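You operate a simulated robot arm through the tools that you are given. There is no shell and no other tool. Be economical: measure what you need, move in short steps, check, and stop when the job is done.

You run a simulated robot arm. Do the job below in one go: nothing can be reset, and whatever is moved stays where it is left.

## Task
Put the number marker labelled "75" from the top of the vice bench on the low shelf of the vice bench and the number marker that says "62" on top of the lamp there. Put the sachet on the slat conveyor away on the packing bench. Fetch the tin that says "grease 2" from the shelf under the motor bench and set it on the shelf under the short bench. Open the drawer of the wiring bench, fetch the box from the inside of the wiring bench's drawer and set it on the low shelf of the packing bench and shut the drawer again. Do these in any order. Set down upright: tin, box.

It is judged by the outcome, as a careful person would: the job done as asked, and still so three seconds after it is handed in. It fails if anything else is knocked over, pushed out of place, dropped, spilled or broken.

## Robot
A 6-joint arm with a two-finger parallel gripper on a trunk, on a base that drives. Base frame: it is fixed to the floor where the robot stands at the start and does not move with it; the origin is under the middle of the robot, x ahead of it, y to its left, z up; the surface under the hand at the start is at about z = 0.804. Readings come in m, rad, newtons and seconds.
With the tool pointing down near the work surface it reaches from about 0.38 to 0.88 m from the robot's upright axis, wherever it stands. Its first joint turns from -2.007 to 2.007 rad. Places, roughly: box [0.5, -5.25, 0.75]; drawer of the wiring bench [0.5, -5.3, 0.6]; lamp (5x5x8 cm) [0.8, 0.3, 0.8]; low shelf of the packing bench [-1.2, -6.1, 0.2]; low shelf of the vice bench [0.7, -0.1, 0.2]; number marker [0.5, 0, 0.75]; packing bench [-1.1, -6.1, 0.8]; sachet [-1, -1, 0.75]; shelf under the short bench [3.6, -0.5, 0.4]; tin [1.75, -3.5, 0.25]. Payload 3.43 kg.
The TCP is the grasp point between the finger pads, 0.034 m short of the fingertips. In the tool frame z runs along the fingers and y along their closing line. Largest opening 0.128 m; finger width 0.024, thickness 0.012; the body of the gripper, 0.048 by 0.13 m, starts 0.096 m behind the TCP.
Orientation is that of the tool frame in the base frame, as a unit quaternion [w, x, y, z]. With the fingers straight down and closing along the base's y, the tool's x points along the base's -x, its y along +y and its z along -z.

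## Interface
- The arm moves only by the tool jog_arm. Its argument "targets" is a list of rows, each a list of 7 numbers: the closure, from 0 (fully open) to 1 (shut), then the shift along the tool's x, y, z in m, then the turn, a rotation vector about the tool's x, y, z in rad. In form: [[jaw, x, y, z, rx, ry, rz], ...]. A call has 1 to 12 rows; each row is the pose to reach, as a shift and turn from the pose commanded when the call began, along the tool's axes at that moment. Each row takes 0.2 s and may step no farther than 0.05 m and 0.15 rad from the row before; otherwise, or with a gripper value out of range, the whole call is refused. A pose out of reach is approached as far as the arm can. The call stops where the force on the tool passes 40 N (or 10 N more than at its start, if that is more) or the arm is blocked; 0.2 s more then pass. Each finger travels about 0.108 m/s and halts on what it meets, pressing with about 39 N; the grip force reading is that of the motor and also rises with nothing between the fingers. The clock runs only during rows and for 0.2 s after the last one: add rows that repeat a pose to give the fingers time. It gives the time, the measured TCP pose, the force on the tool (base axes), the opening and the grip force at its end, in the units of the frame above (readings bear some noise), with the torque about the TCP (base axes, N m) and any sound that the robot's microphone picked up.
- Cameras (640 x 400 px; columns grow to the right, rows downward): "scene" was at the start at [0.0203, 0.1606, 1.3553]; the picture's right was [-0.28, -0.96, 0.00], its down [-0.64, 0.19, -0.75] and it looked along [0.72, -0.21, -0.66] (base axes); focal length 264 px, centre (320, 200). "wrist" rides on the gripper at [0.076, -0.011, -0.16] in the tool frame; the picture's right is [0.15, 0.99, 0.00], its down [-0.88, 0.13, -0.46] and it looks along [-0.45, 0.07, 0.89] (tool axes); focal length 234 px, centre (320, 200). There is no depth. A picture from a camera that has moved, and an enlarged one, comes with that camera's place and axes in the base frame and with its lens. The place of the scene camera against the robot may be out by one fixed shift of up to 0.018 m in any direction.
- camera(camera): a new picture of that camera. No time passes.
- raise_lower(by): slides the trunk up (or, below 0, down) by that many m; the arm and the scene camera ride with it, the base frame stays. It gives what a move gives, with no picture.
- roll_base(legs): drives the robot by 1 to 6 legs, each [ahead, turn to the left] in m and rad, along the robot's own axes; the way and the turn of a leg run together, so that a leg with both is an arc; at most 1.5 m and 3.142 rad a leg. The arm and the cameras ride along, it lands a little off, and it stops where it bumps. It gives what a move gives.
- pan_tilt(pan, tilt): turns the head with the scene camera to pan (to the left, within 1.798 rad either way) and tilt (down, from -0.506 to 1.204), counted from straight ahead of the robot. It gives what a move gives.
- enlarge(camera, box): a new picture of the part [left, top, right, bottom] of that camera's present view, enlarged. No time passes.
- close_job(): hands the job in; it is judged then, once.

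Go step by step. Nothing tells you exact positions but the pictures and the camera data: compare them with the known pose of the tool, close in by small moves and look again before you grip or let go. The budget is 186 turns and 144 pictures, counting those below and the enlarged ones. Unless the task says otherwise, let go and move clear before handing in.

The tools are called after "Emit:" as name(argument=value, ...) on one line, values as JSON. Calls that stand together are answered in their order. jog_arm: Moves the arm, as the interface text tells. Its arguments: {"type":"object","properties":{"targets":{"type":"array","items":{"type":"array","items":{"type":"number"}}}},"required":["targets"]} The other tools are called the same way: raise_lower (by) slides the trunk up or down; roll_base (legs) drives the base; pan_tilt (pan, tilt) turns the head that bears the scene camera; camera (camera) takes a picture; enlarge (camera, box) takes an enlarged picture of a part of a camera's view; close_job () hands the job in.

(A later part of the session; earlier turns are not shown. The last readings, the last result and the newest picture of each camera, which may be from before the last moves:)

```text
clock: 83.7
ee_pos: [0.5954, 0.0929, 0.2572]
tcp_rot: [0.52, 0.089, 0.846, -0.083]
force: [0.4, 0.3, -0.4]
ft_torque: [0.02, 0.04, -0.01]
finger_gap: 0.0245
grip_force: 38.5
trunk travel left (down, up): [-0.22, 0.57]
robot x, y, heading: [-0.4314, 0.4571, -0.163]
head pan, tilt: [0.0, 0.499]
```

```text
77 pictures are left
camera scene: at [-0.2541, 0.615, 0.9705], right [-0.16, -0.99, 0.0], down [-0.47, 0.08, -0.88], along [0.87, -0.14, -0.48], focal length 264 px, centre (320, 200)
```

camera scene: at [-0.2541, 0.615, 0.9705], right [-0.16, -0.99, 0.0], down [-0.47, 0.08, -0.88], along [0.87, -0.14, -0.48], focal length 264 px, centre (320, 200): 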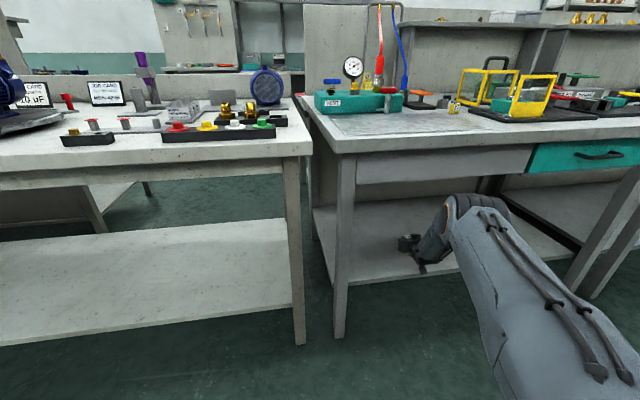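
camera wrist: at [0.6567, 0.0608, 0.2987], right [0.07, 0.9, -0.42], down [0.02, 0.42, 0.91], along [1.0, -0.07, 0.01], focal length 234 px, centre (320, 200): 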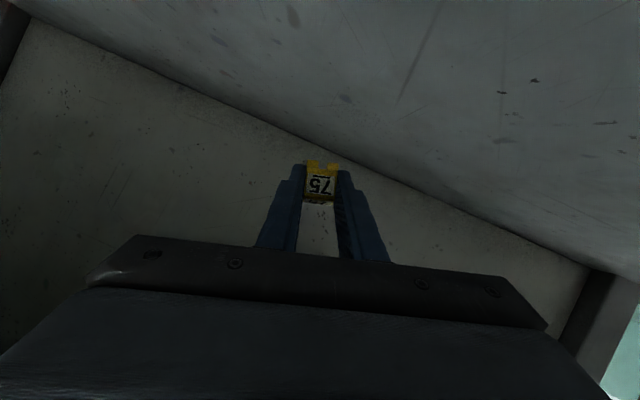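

The elbow is now clear of the bench. I'll lift the hand and steepen it back to the grip lean.

Emit:
jog_arm(targets=[[0.9, -0.02, 0, -0.01, 0, 0, 0], [0.9, -0.0403, 0, -0.0203, 0, 0, 0], [0.9, -0.0403, 0, -0.0203, 0, 0.1, 0.02], [0.9, -0.0403, 0, -0.0203, 0, 0.2, 0.04], [0.9, -0.0403, 0, -0.0203, 0, 0.3, 0.05]])

Emit:
camera(camera="scene")

Emit:
camera(camera="wrist")

```text
clock: 84.9
ee_pos: [0.596, 0.0971, 0.3027]
tcp_rot: [0.402, 0.119, 0.906, -0.055]
force: [-0.4, 0.7, -0.2]
ft_torque: [0.02, -0.02, -0.02]
finger_gap: 0.0247
grip_force: 38.7
trunk travel left (down, up): [-0.22, 0.57]
robot x, y, heading: [-0.4291, 0.4561, -0.162]
head pan, tilt: [0.0, 0.499]
```

```text
76 pictures are left
camera scene: at [-0.2541, 0.615, 0.9705], right [-0.16, -0.99, 0.0], down [-0.47, 0.08, -0.88], along [0.87, -0.14, -0.48], focal length 264 px, centre (320, 200)
```

scene: 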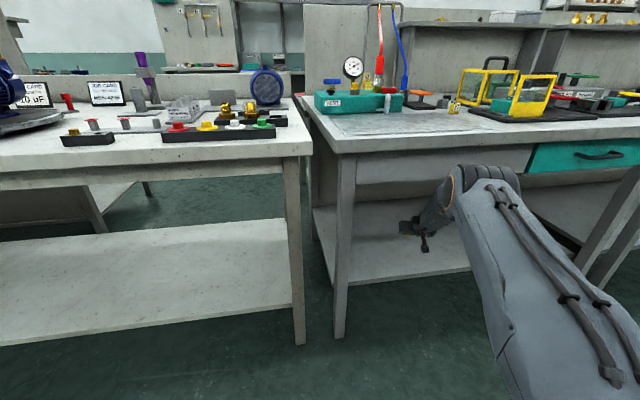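

```text
75 pictures are left
camera wrist: at [0.4289, 0.1304, 0.3523], right [0.16, 0.98, -0.11], down [0.28, 0.06, 0.96], along [0.95, -0.18, -0.26], focal length 234 px, centre (320, 200)
```

wrist: 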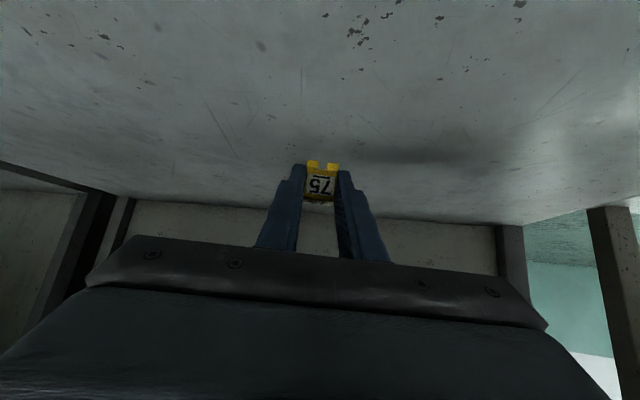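

Emit:
jog_arm(targets=[[0.9, 0.015, 0, 0.0135, 0, 0, 0], [0.9, 0.0259, 0, 0.0236, 0, 0, 0], [0.9, 0.0296, 0, 0.027, 0, 0, 0]])

Emit:
enlarge(camera="wrist", box=[240, 120, 400, 220])

```text
clock: 85.7
ee_pos: [0.5938, 0.0954, 0.263]
tcp_rot: [0.389, 0.122, 0.911, -0.056]
force: [-1.0, -1.4, -0.4]
ft_torque: [0.01, 0.02, -0.02]
finger_gap: 0.0245
grip_force: 38.9
trunk travel left (down, up): [-0.22, 0.57]
robot x, y, heading: [-0.4223, 0.4555, -0.158]
head pan, tilt: [0.0, 0.499]
```

```text
4.00 times, centred on (320, 170) of wrist
camera zoom: at [0.4294, 0.1294, 0.3175], right [0.16, 0.98, -0.11], down [0.31, 0.06, 0.95], along [0.94, -0.19, -0.29], focal length 937 px, centre (320, 320)
```

zoom: 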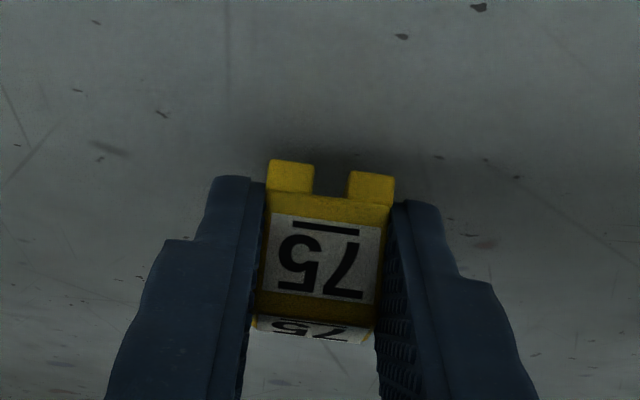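

Emit:
jog_arm(targets=[[0.9, 0.0022, 0, 0.002, 0, 0, 0], [0.9, 0.0044, 0, 0.004, 0, 0, 0], [0.9, 0.0059, 0, 0.0054, 0, 0, 0]])

Emit:
jog_arm(targets=[[0.9, 0.0015, 0, 0.0013, 0, 0, 0], [0.9, 0.003, 0, 0.0027, 0, 0, 0]])

```text
clock: 86.5
ee_pos: [0.5951, 0.0949, 0.2564]
tcp_rot: [0.391, 0.122, 0.91, -0.057]
force: [-4.3, 0.8, 12.1]
ft_torque: [0.18, -0.09, 0.02]
finger_gap: 0.0246
grip_force: 39.4
trunk travel left (down, up): [-0.22, 0.57]
robot x, y, heading: [-0.4244, 0.455, -0.165]
head pan, tilt: [0.0, 0.499]
```

```text
clock: 87.1
ee_pos: [0.5975, 0.0938, 0.2564]
tcp_rot: [0.393, 0.121, 0.91, -0.056]
force: [0.4, -0.9, 7.9]
ft_torque: [0.09, -0.19, 0.0]
finger_gap: 0.0243
grip_force: 38.6
trunk travel left (down, up): [-0.22, 0.57]
robot x, y, heading: [-0.4303, 0.4583, -0.164]
head pan, tilt: [0.0, 0.499]
stopped in row 2: the force on the tool passed its limit at 43 N (the readings are from after the stop); the commanded pose is now the measured one
```

Contact with the shelf. I'll release and back out along the fingers.

Emit:
jog_arm(targets=[[0.8, 0, 0, 0, 0, 0, 0], [0.6, 0, 0, 0, 0, 0, 0], [0.5, 0, 0, -0.005, 0, 0, 0], [0.5, 0, 0, -0.04, 0, 0, 0], [0.5, 0, 0, -0.085, 0, 0, 0], [0.5, -0.01, 0, -0.13, 0, 0, 0]])

Emit:
camera(camera="wrist")

Emit:
camera(camera="scene")

```text
clock: 88.5
ee_pos: [0.5099, 0.1173, 0.3498]
tcp_rot: [0.391, 0.121, 0.911, -0.057]
force: [-0.2, 0.5, -0.2]
ft_torque: [-0.02, -0.06, 0.01]
finger_gap: 0.064
grip_force: 0.0
trunk travel left (down, up): [-0.22, 0.57]
robot x, y, heading: [-0.4286, 0.4547, -0.162]
head pan, tilt: [0.0, 0.499]
```

```text
73 pictures are left
camera wrist: at [0.3451, 0.1518, 0.4047], right [0.16, 0.98, -0.11], down [0.3, 0.06, 0.95], along [0.94, -0.19, -0.29], focal length 234 px, centre (320, 200)
```

wrist: 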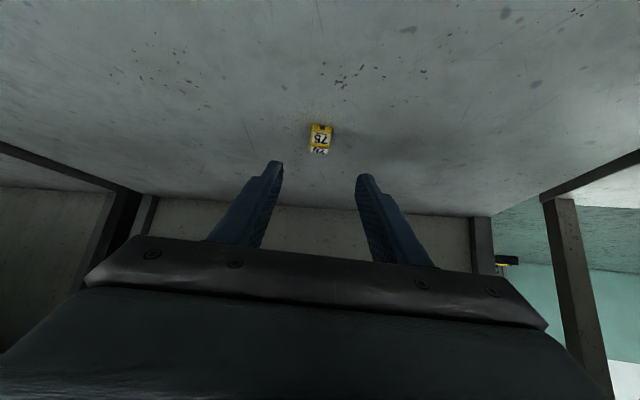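

```text
72 pictures are left
camera scene: at [-0.2542, 0.615, 0.9705], right [-0.16, -0.99, 0.0], down [-0.47, 0.08, -0.88], along [0.87, -0.14, -0.48], focal length 264 px, centre (320, 200)
```

scene: 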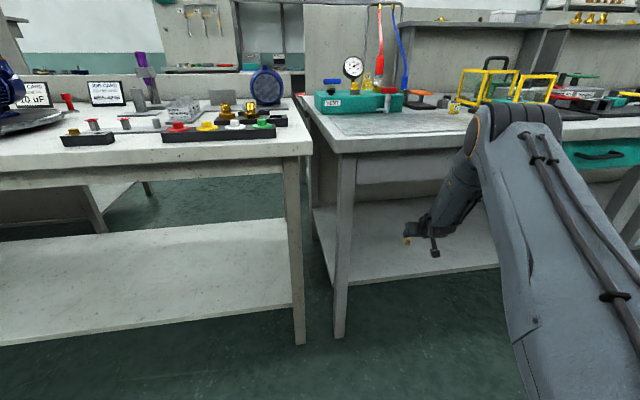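

"75" stands on the low shelf. I'll retract the hand out from under the bench and raise the trunk.

Emit:
jog_arm(targets=[[0.3, 0.022, 0, -0.04, 0, 0, 0], [0.3, 0.044, 0, -0.08, 0, 0, 0], [0.3, 0.066, 0, -0.12, 0, 0, 0], [0.3, 0.088, 0, -0.16, 0, 0, 0], [0.3, 0.11, 0, -0.2, 0, 0, 0], [0.3, 0.132, 0, -0.24, 0, 0, 0]])

Emit:
raise_lower(by=0.4)

Emit:
pan_tilt(pan=-1.4, tilt=0.35)

Emit:
camera(camera="scene")

```text
clock: 89.9
ee_pos: [0.2751, 0.2004, 0.432]
tcp_rot: [0.388, 0.137, 0.911, -0.038]
force: [0.0, 0.4, -0.8]
ft_torque: [0.0, -0.01, -0.02]
finger_gap: 0.0896
grip_force: 0.1
out of reach, approached as far as the arm can: row 4, 5, 6
trunk travel left (down, up): [-0.22, 0.57]
robot x, y, heading: [-0.4271, 0.453, -0.166]
head pan, tilt: [0.0, 0.499]
```

```text
clock: 93.7
ee_pos: [0.1654, 0.2174, 0.8327]
tcp_rot: [0.388, 0.136, 0.911, -0.037]
force: [0.6, 0.6, 0.4]
ft_torque: [0.02, -0.01, -0.03]
finger_gap: 0.0897
grip_force: 0.1
trunk travel left (down, up): [-0.62, 0.17]
robot x, y, heading: [-0.4305, 0.4528, -0.164]
head pan, tilt: [0.0, 0.499]
```

```text
clock: 95.2
ee_pos: [0.1659, 0.2173, 0.8328]
tcp_rot: [0.388, 0.137, 0.911, -0.038]
force: [-0.1, -0.5, -0.4]
ft_torque: [-0.01, -0.04, -0.03]
finger_gap: 0.0897
grip_force: 0.1
trunk travel left (down, up): [-0.62, 0.17]
robot x, y, heading: [-0.4272, 0.4568, -0.158]
head pan, tilt: [-1.4, 0.351]
```

```text
71 pictures are left
camera scene: at [-0.4531, 0.5546, 1.3842], right [-1.0, -0.01, 0.0], down [0.0, 0.34, -0.94], along [0.01, -0.94, -0.34], focal length 264 px, centre (320, 200)
```

scene: 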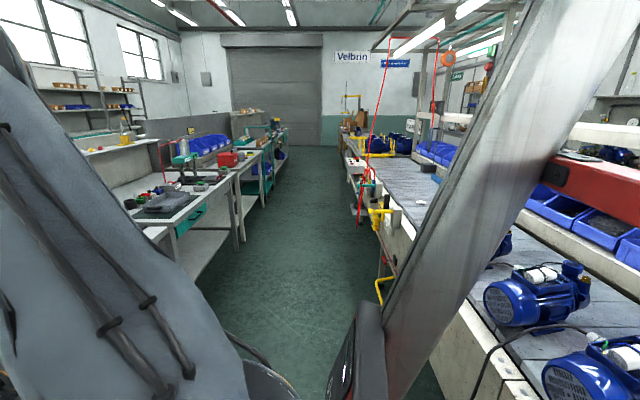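

Now toward the sachet at about (-1, -1). I'll straighten the hand and raise it for travel, then drive down the aisle.

Emit:
jog_arm(targets=[[0.3, -0.0333, 0, -0.03, 0, 0.135, 0], [0.3, -0.0666, 0, -0.06, 0, 0.27, 0], [0.3, -0.1, 0, -0.091, 0, 0.4, 0], [0.3, -0.133, 0, -0.121, 0, 0.535, 0], [0.3, -0.166, 0, -0.151, 0, 0.67, 0], [0.3, -0.2, 0, -0.182, 0, 0.8, 0]])

Emit:
roll_base(legs=[[0, -1.344], [1.46, 0]])

Emit:
pan_tilt(pan=-1.5, tilt=0.55)

Emit:
camera(camera="scene")

```text
clock: 96.7
ee_pos: [0.1707, 0.2064, 1.1022]
tcp_rot: [0.003, 0.141, 0.99, 0.019]
force: [0.3, -0.4, -0.7]
ft_torque: [0.02, -0.01, 0.01]
finger_gap: 0.0897
grip_force: 0.1
out of reach, approached as far as the arm can: row 2, 3
trunk travel left (down, up): [-0.62, 0.17]
robot x, y, heading: [-0.429, 0.4553, -0.162]
head pan, tilt: [-1.4, 0.351]
```

```text
clock: 107.3
ee_pos: [-0.4502, -1.6509, 1.1023]
tcp_rot: [0.014, 0.727, 0.686, 0.013]
force: [0.2, -0.8, 0.4]
ft_torque: [-0.02, 0.03, -0.01]
finger_gap: 0.0895
grip_force: 0.2
trunk travel left (down, up): [-0.62, 0.17]
robot x, y, heading: [-0.3421, -1.0109, -1.51]
head pan, tilt: [-1.4, 0.351]
```

```text
clock: 108.0
ee_pos: [-0.4505, -1.6518, 1.1034]
tcp_rot: [0.014, 0.726, 0.687, 0.014]
force: [1.0, -0.1, -0.8]
ft_torque: [0.0, 0.01, 0.02]
finger_gap: 0.0896
grip_force: 0.0
trunk travel left (down, up): [-0.62, 0.17]
robot x, y, heading: [-0.3381, -1.0122, -1.507]
head pan, tilt: [-1.499, 0.55]
```

```text
70 pictures are left
camera scene: at [-0.2299, -0.9567, 1.366], right [-0.13, 0.99, 0.0], down [0.52, 0.07, -0.85], along [-0.85, -0.11, -0.52], focal length 264 px, centre (320, 200)
```

scene: 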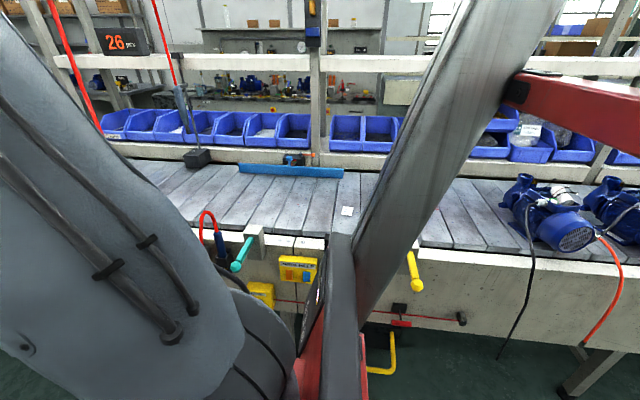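

I see a white square on the slats near (-1.15, -0.96), likely the sachet. I'll turn to face the conveyor and move a bit closer.

Emit:
roll_base(legs=[[0, -1.63], [0.1, 0]])

Emit:
pan_tilt(pan=0.0, tilt=0.75)

Emit:
camera(camera="scene")

Emit:
camera(camera="wrist")

```text
clock: 113.2
ee_pos: [-1.0674, -0.8532, 1.103]
tcp_rot: [0.019, 0.998, -0.065, -0.002]
force: [0.0, 0.4, -0.2]
ft_torque: [0.01, 0.03, 0.01]
finger_gap: 0.0895
grip_force: 0.0
trunk travel left (down, up): [-0.62, 0.17]
robot x, y, heading: [-0.4378, -1.0138, 3.131]
head pan, tilt: [-1.499, 0.55]
```

```text
clock: 114.8
ee_pos: [-1.0678, -0.8518, 1.1035]
tcp_rot: [0.019, 0.998, -0.065, -0.001]
force: [-0.5, -0.4, 0.3]
ft_torque: [-0.02, -0.03, -0.02]
finger_gap: 0.0895
grip_force: 0.0
trunk travel left (down, up): [-0.62, 0.17]
robot x, y, heading: [-0.4424, -1.0124, 3.132]
head pan, tilt: [0.0, 0.75]
```

```text
69 pictures are left
camera scene: at [-0.4501, -1.2167, 1.3486], right [0.01, 1.0, 0.0], down [0.68, -0.01, -0.73], along [-0.73, 0.01, -0.68], focal length 264 px, centre (320, 200)
```

scene: 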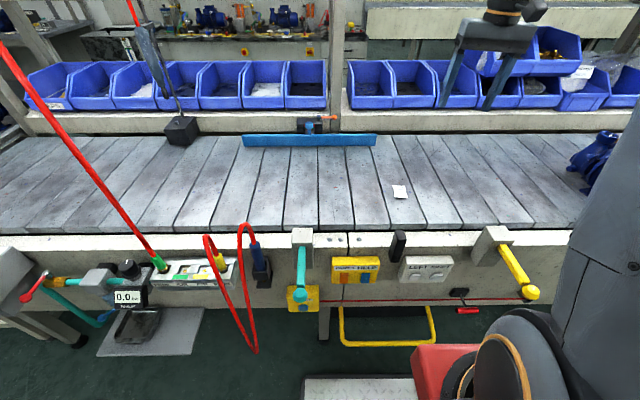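

```text
68 pictures are left
camera wrist: at [-0.9905, -0.8458, 1.2619], right [0.02, -1.0, 0.04], down [-0.89, 0.0, 0.46], along [-0.46, -0.04, -0.89], focal length 234 px, centre (320, 200)
```

wrist: 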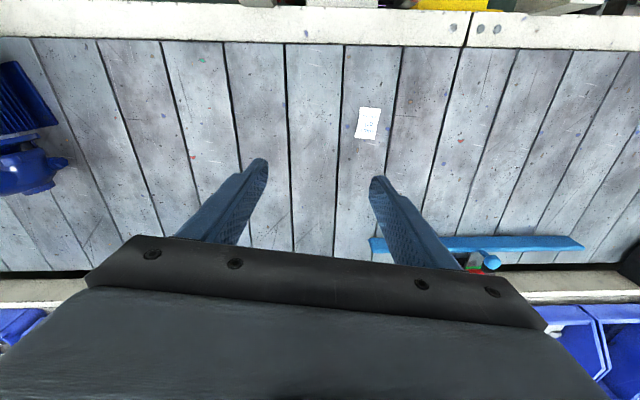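

Emit:
enlarge(camera="wrist", box=[320, 90, 416, 150])

Emit:
enlarge(camera="scene", box=[368, 170, 432, 210])

```text
6.67 times, centred on (368, 120) of wrist
camera zoom: at [-0.9905, -0.8458, 1.2619], right [0.02, -1.0, 0.04], down [-0.89, 0.0, 0.46], along [-0.46, -0.04, -0.89], focal length 1561 px, centre (0, 733)
```

zoom: 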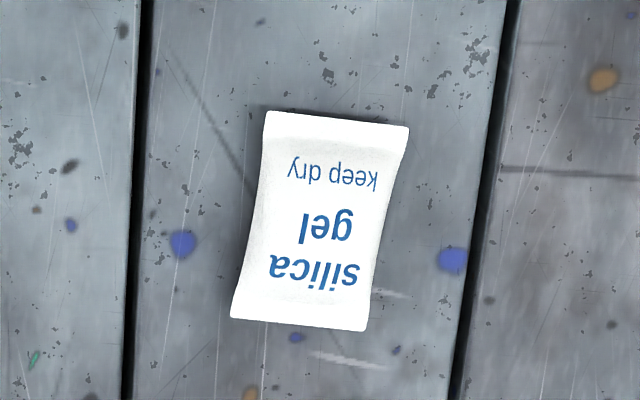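

```text
10.00 times, centred on (400, 190) of scene
camera zoom: at [-0.4501, -1.2167, 1.3486], right [0.01, 1.0, 0.0], down [0.68, -0.01, -0.73], along [-0.73, 0.01, -0.68], focal length 2640 px, centre (-480, 300)
```

zoom: 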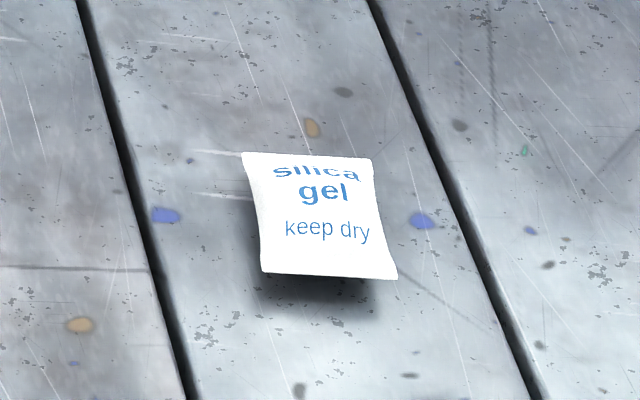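

It's a silica gel sachet, about 4.5 × 6.5 cm, at (-1.069, -0.961), its short side nearly along the closing line. I'll move above it with a small alignment correction.

Emit:
jog_arm(targets=[[0.4, 0.004, 0.036, 0.02, 0.012, 0, 0.02], [0.4, 0.008, 0.072, 0.04, 0.025, 0, 0.04], [0.4, 0.013, 0.108, 0.06, 0.038, 0, 0.06], [0.4, 0.013, 0.108, 0.1, 0.038, 0, 0.06], [0.4, 0.013, 0.108, 0.145, 0.038, 0, 0.06], [0.4, 0.013, 0.108, 0.19, 0.038, 0, 0.06], [0.4, 0.013, 0.108, 0.22, 0.038, 0, 0.06]])

Emit:
camera(camera="wrist")

```text
clock: 116.3
ee_pos: [-1.072, -0.9718, 0.8861]
tcp_rot: [0.0, 0.995, -0.095, 0.0]
force: [0.0, 0.3, -0.7]
ft_torque: [-0.01, 0.02, 0.0]
finger_gap: 0.0771
grip_force: 0.0
trunk travel left (down, up): [-0.62, 0.17]
robot x, y, heading: [-0.4356, -1.0135, 3.126]
head pan, tilt: [0.0, 0.75]
```

```text
65 pictures are left
camera wrist: at [-0.9947, -0.9743, 1.046], right [-0.04, -1.0, 0.0], down [-0.89, 0.04, 0.46], along [-0.45, 0.02, -0.89], focal length 234 px, centre (320, 200)
```

wrist: 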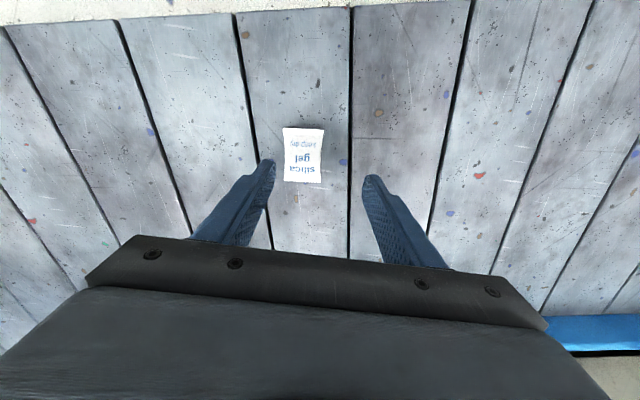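

The slat surface appears nearer z = 0.80; the sachet is at (-1.065, -0.952). I'll correct and descend carefully.

Emit:
jog_arm(targets=[[0.4, 0.002, -0.0207, 0.02, 0, 0, 0], [0.4, 0.002, -0.0207, 0.035, 0, 0, 0]])

Emit:
enlarge(camera="wrist", box=[240, 120, 400, 220])

Emit:
enlarge(camera="scene", box=[352, 140, 448, 210])

```text
clock: 117.0
ee_pos: [-1.0638, -0.9515, 0.8515]
tcp_rot: [-0.001, 0.996, -0.095, 0.0]
force: [0.2, -0.3, -0.1]
ft_torque: [0.0, -0.01, 0.0]
finger_gap: 0.0768
grip_force: 0.0
trunk travel left (down, up): [-0.62, 0.17]
robot x, y, heading: [-0.4394, -1.0125, 3.13]
head pan, tilt: [0.0, 0.75]
```

```text
4.00 times, centred on (320, 170) of wrist
camera zoom: at [-0.988, -0.9538, 1.0115], right [-0.04, -1.0, 0.0], down [-0.89, 0.04, 0.46], along [-0.46, 0.02, -0.89], focal length 937 px, centre (320, 320)
```

zoom: 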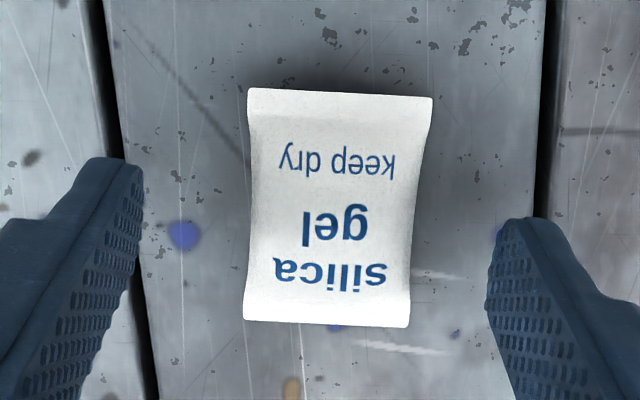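

```text
5.71 times, centred on (400, 175) of scene
camera zoom: at [-0.4499, -1.2168, 1.3486], right [0.01, 1.0, 0.0], down [0.68, -0.01, -0.73], along [-0.73, 0.01, -0.68], focal length 1508 px, centre (-137, 343)
```

zoom: 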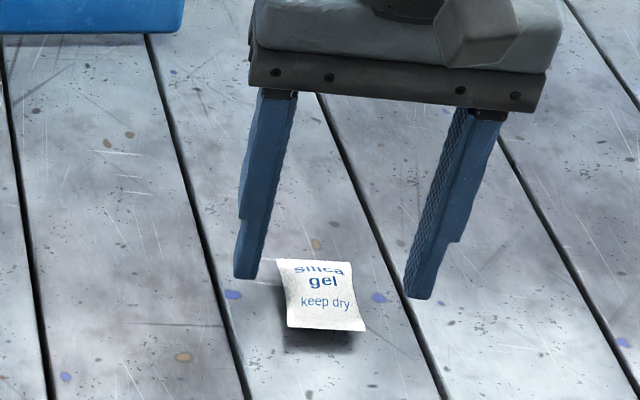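

Emit:
jog_arm(targets=[[0.4, 0, 0, 0.005, 0, 0, 0], [0.4, 0, 0, 0.01, 0, 0, 0], [0.4, 0, 0, 0.013, 0, 0, 0], [0.4, 0, 0, 0.016, 0, 0, 0]])

Emit:
enlarge(camera="scene", box=[352, 140, 448, 210])

```text
clock: 118.0
ee_pos: [-1.0652, -0.9495, 0.8354]
tcp_rot: [0.0, 0.995, -0.095, 0.0]
force: [0.3, -1.4, 0.3]
ft_torque: [0.01, 0.01, -0.04]
finger_gap: 0.077
grip_force: 0.0
trunk travel left (down, up): [-0.62, 0.17]
robot x, y, heading: [-0.4388, -1.0084, 3.129]
head pan, tilt: [0.0, 0.75]
```

```text
5.71 times, centred on (400, 175) of scene
camera zoom: at [-0.45, -1.2168, 1.3486], right [0.01, 1.0, 0.0], down [0.68, -0.01, -0.73], along [-0.73, 0.01, -0.68], focal length 1508 px, centre (-137, 343)
```

zoom: 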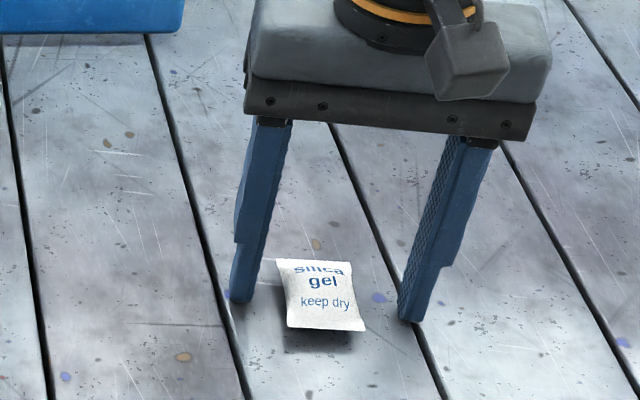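

Emit:
jog_arm(targets=[[0.4, 0, 0, 0.004, 0, 0, 0], [0.4, 0, 0, 0.008, 0, 0, 0], [0.4, 0, 0, 0.012, 0, 0, 0], [0.4, 0, 0, 0.016, 0, 0, 0]])

Emit:
enlarge(camera="scene", box=[352, 140, 448, 210])

```text
clock: 118.5
ee_pos: [-1.0638, -0.9508, 0.8342]
tcp_rot: [0.0, 0.996, -0.094, -0.002]
force: [11.2, -0.9, 21.5]
ft_torque: [-0.95, -0.43, 0.43]
finger_gap: 0.0767
grip_force: 0.1
trunk travel left (down, up): [-0.62, 0.17]
robot x, y, heading: [-0.4381, -1.0086, 3.13]
head pan, tilt: [0.0, 0.75]
stopped in row 2: the force on the tool passed its limit at 47 N (the readings are from after the stop); the commanded pose is now the measured one
```

```text
5.71 times, centred on (400, 175) of scene
camera zoom: at [-0.4487, -1.2169, 1.3487], right [0.01, 1.0, 0.0], down [0.68, -0.01, -0.73], along [-0.73, 0.01, -0.68], focal length 1508 px, centre (-137, 343)
```

zoom: 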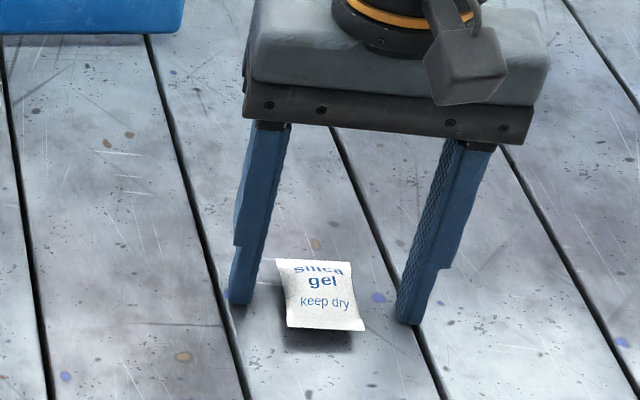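

Fingertips touch the slats at z ≈ 0.80. I'll lift 1.5 mm and close on the sachet.

Emit:
jog_arm(targets=[[0.4, 0, 0, -0.0015, 0, 0, 0], [0.6, 0, 0, -0.0015, 0, 0, 0], [0.8, 0, 0, -0.0015, 0, 0, 0], [0.9, 0, 0, -0.0015, 0, 0, 0], [0.9, 0, 0, -0.0015, 0, 0, 0]])

Emit:
enlarge(camera="wrist", box=[240, 120, 400, 220])

```text
clock: 119.7
ee_pos: [-1.0652, -0.9506, 0.8337]
tcp_rot: [0.001, 0.995, -0.095, -0.001]
force: [-0.9, 0.5, 2.6]
ft_torque: [-0.01, 0.03, -0.04]
finger_gap: 0.0366
grip_force: 39.1
trunk travel left (down, up): [-0.62, 0.17]
robot x, y, heading: [-0.4404, -1.0089, 3.127]
head pan, tilt: [0.0, 0.75]
```

```text
4.00 times, centred on (320, 170) of wrist
camera zoom: at [-0.9887, -0.9533, 0.9936], right [-0.04, -1.0, 0.0], down [-0.89, 0.04, 0.46], along [-0.46, 0.02, -0.89], focal length 937 px, centre (320, 320)
```

zoom: 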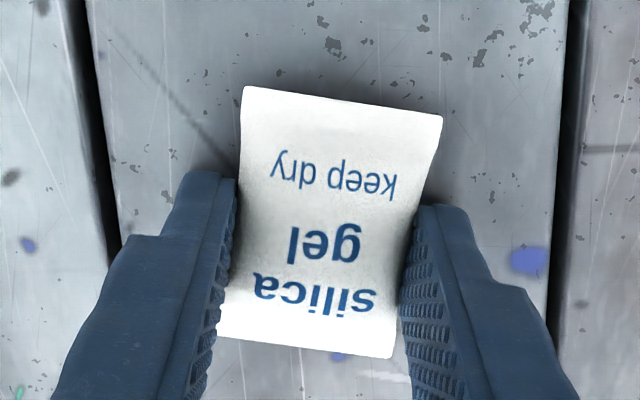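

The sachet is held. I'll lift it and drive down the aisle toward the packing bench.

Emit:
jog_arm(targets=[[0.9, 0, 0, -0.045, 0, 0, 0], [0.9, 0, 0, -0.09, 0, 0, 0], [0.9, 0, 0, -0.135, 0, 0, 0], [0.9, 0, 0, -0.18, 0, 0, 0], [0.9, 0, 0, -0.225, 0, 0, 0], [0.9, 0, 0, -0.27, 0, 0, 0]])

Emit:
roll_base(legs=[[-0.12, 0], [0, 1.6], [1.5, 0], [1.3, 0]])

Emit:
pan_tilt(pan=0.0, tilt=0.4)

Emit:
camera(camera="scene")

```text
clock: 121.1
ee_pos: [-1.0655, -0.9498, 1.1048]
tcp_rot: [-0.001, 0.995, -0.095, -0.002]
force: [-0.2, 0.3, -0.6]
ft_torque: [-0.01, -0.06, -0.01]
finger_gap: 0.0361
grip_force: 38.9
trunk travel left (down, up): [-0.62, 0.17]
robot x, y, heading: [-0.4419, -1.0122, 3.128]
head pan, tilt: [0.0, 0.75]
```

```text
clock: 139.4
ee_pos: [-0.3122, -4.439, 1.1041]
tcp_rot: [0.001, 0.762, 0.648, -0.001]
force: [0.3, -0.7, -0.3]
ft_torque: [0.04, 0.01, 0.02]
finger_gap: 0.0369
grip_force: 38.6
trunk travel left (down, up): [-0.62, 0.17]
robot x, y, heading: [-0.2685, -3.8085, -1.552]
head pan, tilt: [0.0, 0.75]
```

```text
clock: 140.2
ee_pos: [-0.3127, -4.4383, 1.1056]
tcp_rot: [0.002, 0.761, 0.648, -0.001]
force: [-0.5, -0.5, 0.0]
ft_torque: [0.0, -0.03, -0.01]
finger_gap: 0.0365
grip_force: 38.7
trunk travel left (down, up): [-0.62, 0.17]
robot x, y, heading: [-0.2703, -3.8092, -1.554]
head pan, tilt: [0.0, 0.4]
```

```text
59 pictures are left
camera scene: at [-0.0662, -3.8439, 1.3796], right [-1.0, -0.02, 0.0], down [-0.01, 0.39, -0.92], along [0.02, -0.92, -0.39], focal length 264 px, centre (320, 200)
```

scene: 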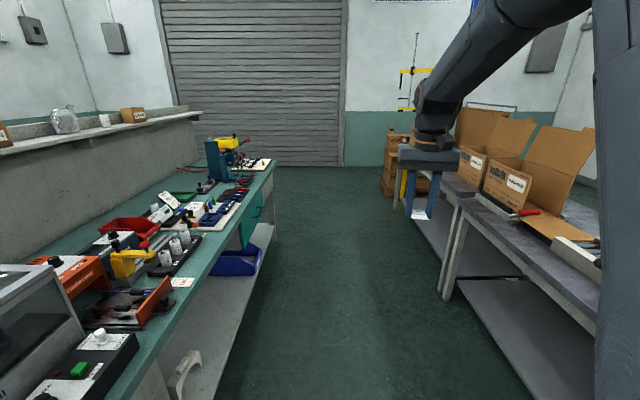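

Wiring bench is on the left, packing bench with open cartons on the right, further on. I'll drive closer and look to the right.

Emit:
roll_base(legs=[[1.5, 0], [0.2, 0]])

Emit:
pan_tilt(pan=-1.2, tilt=0.55)

Emit:
camera(camera="scene")

```text
clock: 148.9
ee_pos: [-0.2475, -6.1379, 1.1042]
tcp_rot: [0.0, 0.754, 0.657, 0.0]
force: [0.2, 0.3, -0.3]
ft_torque: [0.01, 0.01, 0.02]
finger_gap: 0.0365
grip_force: 39.3
trunk travel left (down, up): [-0.62, 0.17]
robot x, y, heading: [-0.2209, -5.5094, -1.531]
head pan, tilt: [0.0, 0.4]
```

```text
clock: 150.3
ee_pos: [-0.2472, -6.139, 1.1039]
tcp_rot: [0.001, 0.754, 0.656, 0.0]
force: [-0.1, 0.2, -0.3]
ft_torque: [-0.01, -0.02, -0.03]
finger_gap: 0.0367
grip_force: 39.1
trunk travel left (down, up): [-0.62, 0.17]
robot x, y, heading: [-0.2185, -5.5053, -1.529]
head pan, tilt: [-1.201, 0.55]
```

```text
58 pictures are left
camera scene: at [-0.1003, -5.4812, 1.366], right [-0.4, 0.92, 0.0], down [0.48, 0.21, -0.85], along [-0.78, -0.34, -0.52], focal length 264 px, centre (320, 200)
```

scene: 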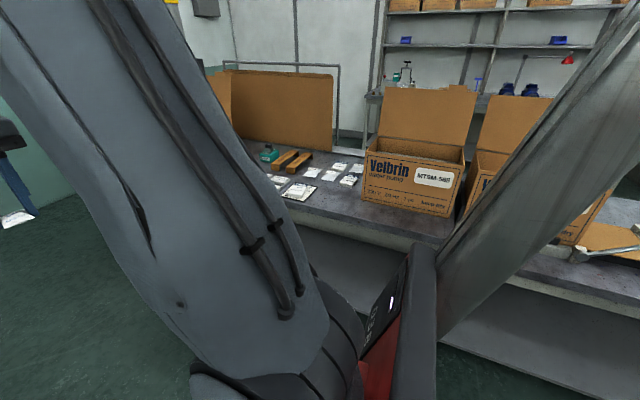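

The packing bench already holds laid-out sachets; there's free surface near the front at about (-0.9, -5.8). I'll move on and turn to face it.

Emit:
roll_base(legs=[[0.32, 0], [0, -1.61]])

Emit:
camera(camera="wrist")

Emit:
pan_tilt(pan=0.3, tilt=0.75)

Emit:
camera(camera="scene")

```text
clock: 156.3
ee_pos: [-0.8321, -5.779, 1.1039]
tcp_rot: [0.0, 0.996, -0.087, -0.001]
force: [0.0, 0.2, -0.7]
ft_torque: [-0.03, 0.0, -0.01]
finger_gap: 0.0365
grip_force: 38.8
trunk travel left (down, up): [-0.62, 0.17]
robot x, y, heading: [-0.2057, -5.8335, -3.137]
head pan, tilt: [-1.201, 0.55]
```

```text
57 pictures are left
camera wrist: at [-0.7556, -5.7804, 1.2642], right [-0.03, -1.0, 0.0], down [-0.89, 0.02, 0.46], along [-0.46, 0.01, -0.89], focal length 234 px, centre (320, 200)
```

wrist: 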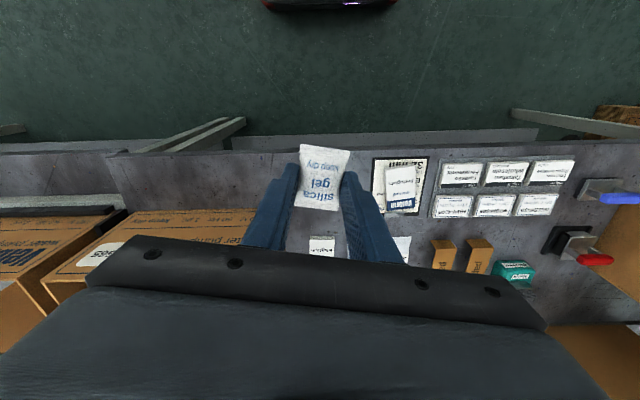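

```text
clock: 157.9
ee_pos: [-0.8321, -5.7783, 1.1047]
tcp_rot: [0.0, 0.996, -0.087, -0.001]
force: [-0.9, -0.7, -0.3]
ft_torque: [0.0, 0.04, -0.03]
finger_gap: 0.0364
grip_force: 39.1
trunk travel left (down, up): [-0.62, 0.17]
robot x, y, heading: [-0.2031, -5.8289, -3.141]
head pan, tilt: [0.3, 0.75]
```

```text
56 pictures are left
camera scene: at [-0.2094, -6.0603, 1.3486], right [-0.3, 0.95, 0.0], down [0.65, 0.2, -0.73], along [-0.7, -0.22, -0.68], focal length 264 px, centre (320, 200)
```

scene: 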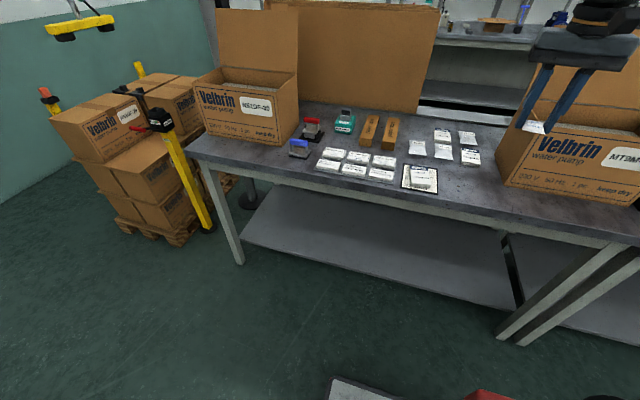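

I'll place the sachet at about (-0.93, -5.79), the free spot between the pad and the carton.

Emit:
jog_arm(targets=[[0.9, -0.032, 0.01, 0.02, 0, 0, 0], [0.9, -0.064, 0.02, 0.04, 0, 0, 0], [0.9, -0.0945, 0.0285, 0.07, 0, 0, 0], [0.9, -0.0945, 0.0285, 0.115, 0, 0, 0], [0.9, -0.0945, 0.0285, 0.16, 0, 0, 0], [0.9, -0.0945, 0.0285, 0.205, 0, 0, 0], [0.9, -0.0945, 0.0285, 0.24, 0, 0, 0], [0.9, -0.0945, 0.0285, 0.255, 0, 0, 0]])

Emit:
enlarge(camera="scene", box=[400, 80, 560, 220])

```text
clock: 159.7
ee_pos: [-0.9297, -5.7891, 0.849]
tcp_rot: [0.0, 0.996, -0.088, -0.001]
force: [-0.1, 0.0, -1.2]
ft_torque: [-0.03, -0.01, 0.01]
finger_gap: 0.0365
grip_force: 38.6
trunk travel left (down, up): [-0.62, 0.17]
robot x, y, heading: [-0.2033, -5.83, -3.137]
head pan, tilt: [0.3, 0.75]
```

```text
2.86 times, centred on (480, 150) of scene
camera zoom: at [-0.2093, -6.0603, 1.3486], right [-0.3, 0.95, 0.0], down [0.65, 0.2, -0.73], along [-0.7, -0.22, -0.68], focal length 754 px, centre (-137, 343)
```

zoom: 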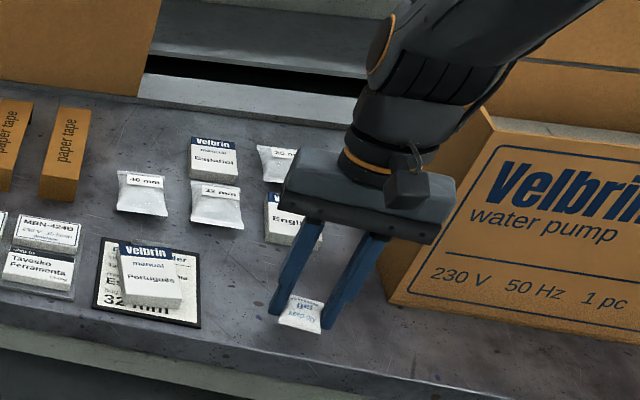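

Clear spot. I'll lower gently to contact.

Emit:
jog_arm(targets=[[0.9, 0, 0, 0.004, 0, 0, 0], [0.9, 0, 0, 0.007, 0, 0, 0], [0.9, 0, 0, 0.01, 0, 0, 0], [0.9, 0, 0, 0.013, 0, 0, 0], [0.9, 0, 0, 0.016, 0, 0, 0], [0.9, 0, 0, 0.019, 0, 0, 0], [0.9, 0, 0, 0.022, 0, 0, 0]])

```text
clock: 161.3
ee_pos: [-0.932, -5.7897, 0.8336]
tcp_rot: [0.0, 0.996, -0.088, -0.004]
force: [4.0, -0.7, 16.0]
ft_torque: [0.03, -0.32, 0.14]
finger_gap: 0.0365
grip_force: 38.7
trunk travel left (down, up): [-0.62, 0.17]
robot x, y, heading: [-0.2036, -5.8272, -3.137]
head pan, tilt: [0.3, 0.75]
stopped in row 7: the force on the tool passed its limit at 46 N (the readings are from after the stop); the commanded pose is now the measured one
```

Emit:
jog_arm(targets=[[0.75, 0, 0, -0.001, 0, 0, 0], [0.55, 0, 0, -0.001, 0, 0, 0], [0.5, 0, 0, -0.03, 0, 0, 0], [0.5, 0, 0, -0.075, 0, 0, 0], [0.5, 0, 0, -0.12, 0, 0, 0], [0.5, 0.03, 0, -0.155, 0, 0, 0], [0.5, 0.07, 0, -0.18, 0, 0, 0], [0.5, 0.11, 0, -0.2, 0, 0, 0], [0.5, 0.15, 0, -0.22, 0, 0, 0]])

Emit:
enlarge(camera="scene", box=[400, 80, 560, 220])

```text
clock: 163.3
ee_pos: [-0.7828, -5.8171, 1.0509]
tcp_rot: [0.001, 0.996, -0.088, -0.002]
force: [-0.9, 0.0, 0.6]
ft_torque: [-0.05, -0.03, 0.01]
finger_gap: 0.064
grip_force: 0.0
trunk travel left (down, up): [-0.62, 0.17]
robot x, y, heading: [-0.2047, -5.8317, -3.136]
head pan, tilt: [0.3, 0.75]
```

```text
2.86 times, centred on (480, 150) of scene
camera zoom: at [-0.21, -6.0603, 1.3486], right [-0.3, 0.95, 0.0], down [0.65, 0.2, -0.73], along [-0.7, -0.22, -0.68], focal length 754 px, centre (-137, 343)
```

zoom: 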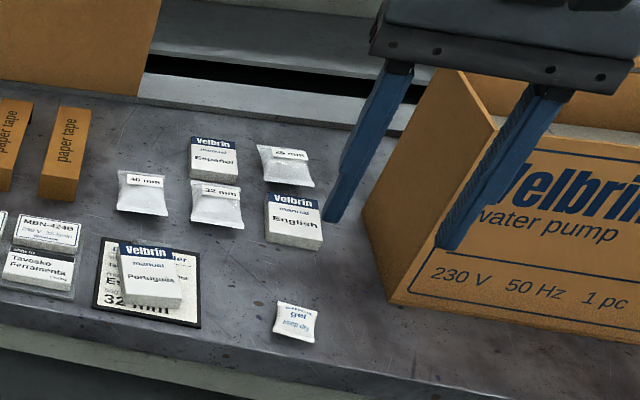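

The sachet lies on the packing bench. Now to the wiring bench: I'll turn and drive to face its drawer.

Emit:
roll_base(legs=[[0, -1.571], [0.53, 0], [0, -1.571], [-0.15, 0]])

Emit:
pan_tilt(pan=0.0, tilt=0.75)

Emit:
camera(camera="scene")

```text
clock: 174.9
ee_pos: [0.2199, -5.3029, 1.0518]
tcp_rot: [0.003, 0.073, 0.997, -0.001]
force: [1.3, -0.9, 0.4]
ft_torque: [0.03, 0.0, 0.03]
finger_gap: 0.0639
grip_force: 0.1
trunk travel left (down, up): [-0.62, 0.17]
robot x, y, heading: [-0.3598, -5.3067, 0.031]
head pan, tilt: [0.3, 0.75]
```

```text
clock: 175.7
ee_pos: [0.2191, -5.3031, 1.0526]
tcp_rot: [0.003, 0.074, 0.997, 0.0]
force: [-0.1, 0.3, 0.8]
ft_torque: [-0.01, 0.02, 0.02]
finger_gap: 0.0641
grip_force: 0.1
trunk travel left (down, up): [-0.62, 0.17]
robot x, y, heading: [-0.3607, -5.3074, 0.032]
head pan, tilt: [0.0, 0.75]
```

```text
53 pictures are left
camera scene: at [-0.3409, -5.1213, 1.3486], right [0.03, -1.0, 0.0], down [-0.68, -0.02, -0.73], along [0.73, 0.02, -0.68], focal length 264 px, centre (320, 200)
```

scene: 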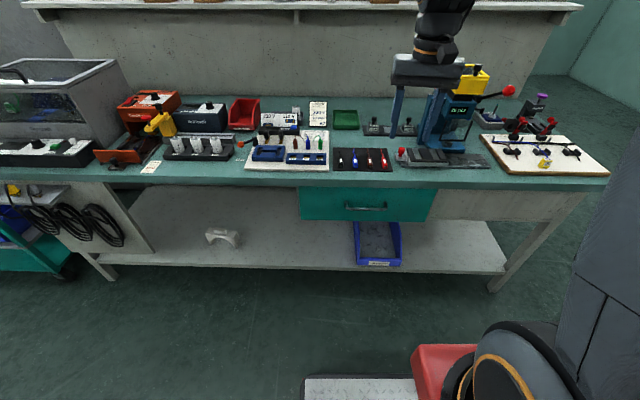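

The teal drawer has a bar handle at about (0.30, -5.25, 0.71). I'll orient the hand forward with the fingers closing vertically, to grip the bar.

Emit:
jog_arm(targets=[[0.4, 0.02, 0.02, 0, 0, 0, -0.148], [0.4, 0.04, 0.04, 0, 0, 0, -0.148]])

Emit:
jog_arm(targets=[[0.4, 0, 0, 0, 0, -0.15, 0], [0.4, 0, 0, 0, 0, -0.3, 0], [0.4, 0, 0, 0, 0, -0.45, 0], [0.4, 0, 0, 0, 0, -0.6, 0], [0.4, 0, 0, 0, 0, -0.75, 0], [0.4, 0, 0, 0, 0, -0.9, 0], [0.4, 0, 0, 0, 0, -1.05, 0], [0.4, 0, 0, 0, 0, -1.2, 0]])

Emit:
jog_arm(targets=[[0.4, 0, 0, 0, 0, 0, 0.1428], [0.4, 0, 0, 0, 0, 0, 0.2856], [0.4, 0, 0, 0, 0, 0, 0.4284], [0.4, 0, 0, 0, 0, 0, 0.5712], [0.4, 0, 0, 0, 0, 0, 0.714], [0.4, 0, 0, 0, 0, 0, 0.8568], [0.4, 0, 0, 0, 0, 0, 0.9996], [0.4, 0, 0, 0, 0, 0, 1.1424], [0.4, 0, 0, 0, 0, 0, 1.2852], [0.4, 0, 0, 0, 0, 0, 1.428], [0.4, 0, 0, 0, 0, 0, 1.5708]])

Emit:
raise_lower(by=-0.33)

Emit:
camera(camera="wrist")

Emit:
camera(camera="scene")

```text
clock: 176.3
ee_pos: [0.1865, -5.2579, 1.0511]
tcp_rot: [0.002, -0.001, 1.0, 0.001]
force: [0.2, -0.2, 0.4]
ft_torque: [0.01, 0.03, -0.01]
finger_gap: 0.0768
grip_force: 0.0
trunk travel left (down, up): [-0.62, 0.17]
robot x, y, heading: [-0.3585, -5.3038, 0.034]
head pan, tilt: [0.0, 0.75]
```

```text
clock: 178.1
ee_pos: [0.2298, -5.253, 1.0597]
tcp_rot: [0.563, 0.029, 0.826, -0.011]
force: [1.2, 7.3, 1.3]
ft_torque: [-0.34, 0.15, -0.63]
finger_gap: 0.0763
grip_force: 0.2
out of reach, approached as far as the arm can: row 5, 6, 7, 8
trunk travel left (down, up): [-0.62, 0.17]
robot x, y, heading: [-0.3593, -5.3045, 0.032]
head pan, tilt: [0.0, 0.75]
```

```text
clock: 180.5
ee_pos: [0.2309, -5.2424, 1.0609]
tcp_rot: [0.566, 0.0, 0.824, -0.004]
force: [-0.2, 0.1, -1.0]
ft_torque: [0.01, 0.01, 0.02]
finger_gap: 0.0769
grip_force: 0.1
out of reach, approached as far as the arm can: row 1, 2, 3, 4, 5, 6, 7, 8, 9, 10, 11
trunk travel left (down, up): [-0.62, 0.17]
robot x, y, heading: [-0.3535, -5.3075, 0.032]
head pan, tilt: [0.0, 0.75]
```

```text
clock: 182.8
ee_pos: [0.3007, -5.24, 0.8078]
tcp_rot: [0.571, 0.0, 0.821, -0.003]
force: [-26.2, -2.6, 18.3]
ft_torque: [0.81, -0.44, 1.05]
finger_gap: 0.0751
grip_force: 0.1
trunk travel left (down, up): [-0.363, 0.427]
robot x, y, heading: [-0.3577, -5.3064, 0.031]
head pan, tilt: [0.0, 0.75]
stopped: the force on the tool passed its limit at 81 N (the readings are from after the stop); the commanded pose is now the measured one
```

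```text
52 pictures are left
camera wrist: at [0.1247, -5.2498, 0.7919], right [-0.05, 0.99, -0.14], down [-0.12, 0.14, 0.98], along [0.99, 0.06, 0.11], focal length 234 px, centre (320, 200)
```

wrist: 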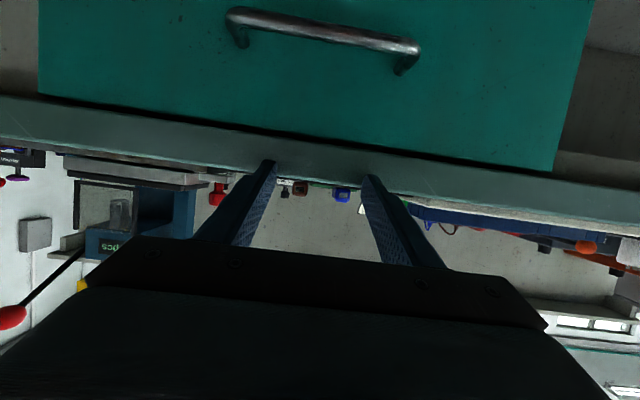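

```text
51 pictures are left
camera scene: at [-0.2712, -5.1192, 1.0913], right [0.03, -1.0, 0.0], down [-0.68, -0.02, -0.73], along [0.73, 0.02, -0.68], focal length 264 px, centre (320, 200)
```

scene: 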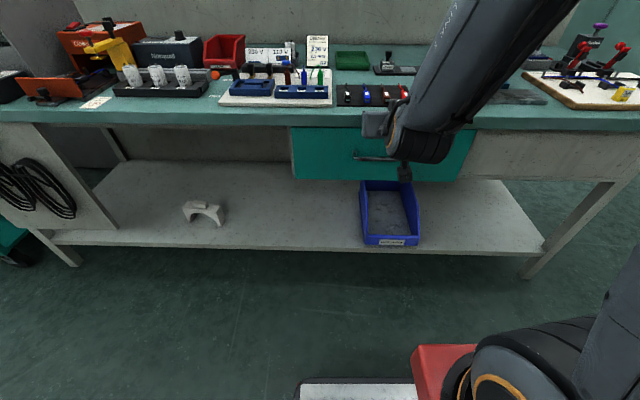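

The fingertips met the bench edge while lowering. I'll back the base 8 cm away, lower further, and then roll the hand.

Emit:
roll_base(legs=[[-0.09, 0]])

Emit:
raise_lower(by=-0.1)

Emit:
jog_arm(targets=[[0.4, 0, 0, 0, 0, 0, 0.1428], [0.4, 0, 0, 0, 0, 0, 0.2856], [0.4, 0, 0, 0, 0, 0, 0.4284], [0.4, 0, 0, 0, 0, 0, 0.5712], [0.4, 0, 0, 0, 0, 0, 0.714], [0.4, 0, 0, 0, 0, 0, 0.8568], [0.4, 0, 0, 0, 0, 0, 0.9996], [0.4, 0, 0, 0, 0, 0, 1.1424], [0.4, 0, 0, 0, 0, 0, 1.2852], [0.4, 0, 0, 0, 0, 0, 1.428], [0.4, 0, 0, 0, 0, 0, 1.5708]])

Emit:
camera(camera="wrist")

```text
clock: 183.9
ee_pos: [0.2116, -5.2417, 0.806]
tcp_rot: [0.569, 0.001, 0.823, -0.004]
force: [-1.0, -0.9, -0.1]
ft_torque: [-0.01, 0.0, -0.02]
finger_gap: 0.0768
grip_force: 0.0
trunk travel left (down, up): [-0.363, 0.427]
robot x, y, heading: [-0.4511, -5.312, 0.032]
head pan, tilt: [0.0, 0.75]
```

```text
clock: 185.2
ee_pos: [0.2406, -5.2407, 0.7063]
tcp_rot: [0.569, 0.0, 0.822, -0.003]
force: [0.1, -0.5, 0.4]
ft_torque: [-0.01, -0.04, 0.03]
finger_gap: 0.077
grip_force: 0.1
trunk travel left (down, up): [-0.263, 0.527]
robot x, y, heading: [-0.448, -5.3065, 0.035]
head pan, tilt: [0.0, 0.75]
```

```text
clock: 187.6
ee_pos: [0.149, -5.2095, 0.7567]
tcp_rot: [0.388, 0.389, 0.813, 0.193]
force: [-1.5, -0.9, -1.2]
ft_torque: [0.17, -0.23, -0.14]
finger_gap: 0.0767
grip_force: 0.1
out of reach, approached as far as the arm can: row 1, 2, 3, 4, 5, 6, 7, 8, 9, 10, 11
trunk travel left (down, up): [-0.263, 0.527]
robot x, y, heading: [-0.4541, -5.3076, 0.034]
head pan, tilt: [0.0, 0.75]
```

```text
50 pictures are left
camera wrist: at [-0.0107, -5.1582, 0.8138], right [0.42, 0.73, 0.54], down [0.06, -0.61, 0.79], along [0.91, -0.3, -0.3], focal length 234 px, centre (320, 200)
```

wrist: 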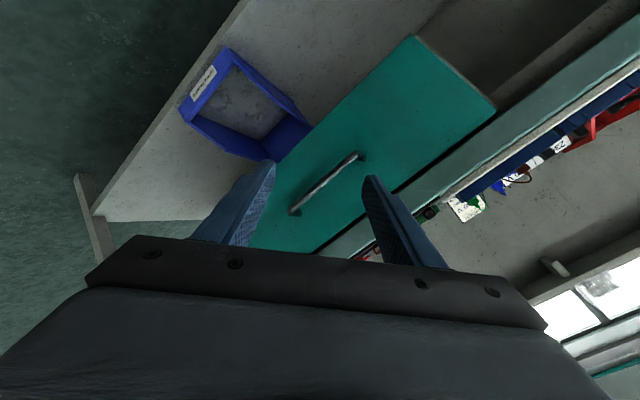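

The pose was too close for the full roll. I'll continue the roll while moving outward to a point just short of the bar.

Emit:
jog_arm(targets=[[0.4, -0.012, 0.001, 0.018, 0, 0, 0.134], [0.4, -0.024, 0.001, 0.036, 0, 0, 0.268], [0.4, -0.036, 0.002, 0.054, 0, 0, 0.402], [0.4, -0.048, 0.003, 0.072, 0, 0, 0.536], [0.4, -0.06, 0.0035, 0.0914, 0, 0, 0.67]])

Emit:
camera(camera="wrist")

```text
clock: 188.8
ee_pos: [0.2293, -5.2829, 0.7511]
tcp_rot: [0.258, 0.697, 0.594, 0.308]
force: [0.6, 0.0, -0.5]
ft_torque: [0.0, -0.01, 0.0]
finger_gap: 0.0767
grip_force: 0.2
out of reach, approached as far as the arm can: row 2, 3, 4, 5
trunk travel left (down, up): [-0.263, 0.527]
robot x, y, heading: [-0.4444, -5.3109, 0.028]
head pan, tilt: [0.0, 0.75]
```

```text
49 pictures are left
camera wrist: at [0.1121, -5.2062, 0.8599], right [0.68, -0.02, 0.74], down [-0.34, -0.89, 0.29], along [0.65, -0.45, -0.61], focal length 234 px, centre (320, 200)
```

wrist: 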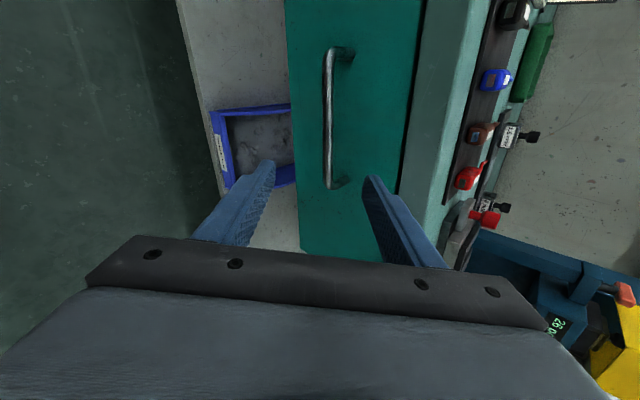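

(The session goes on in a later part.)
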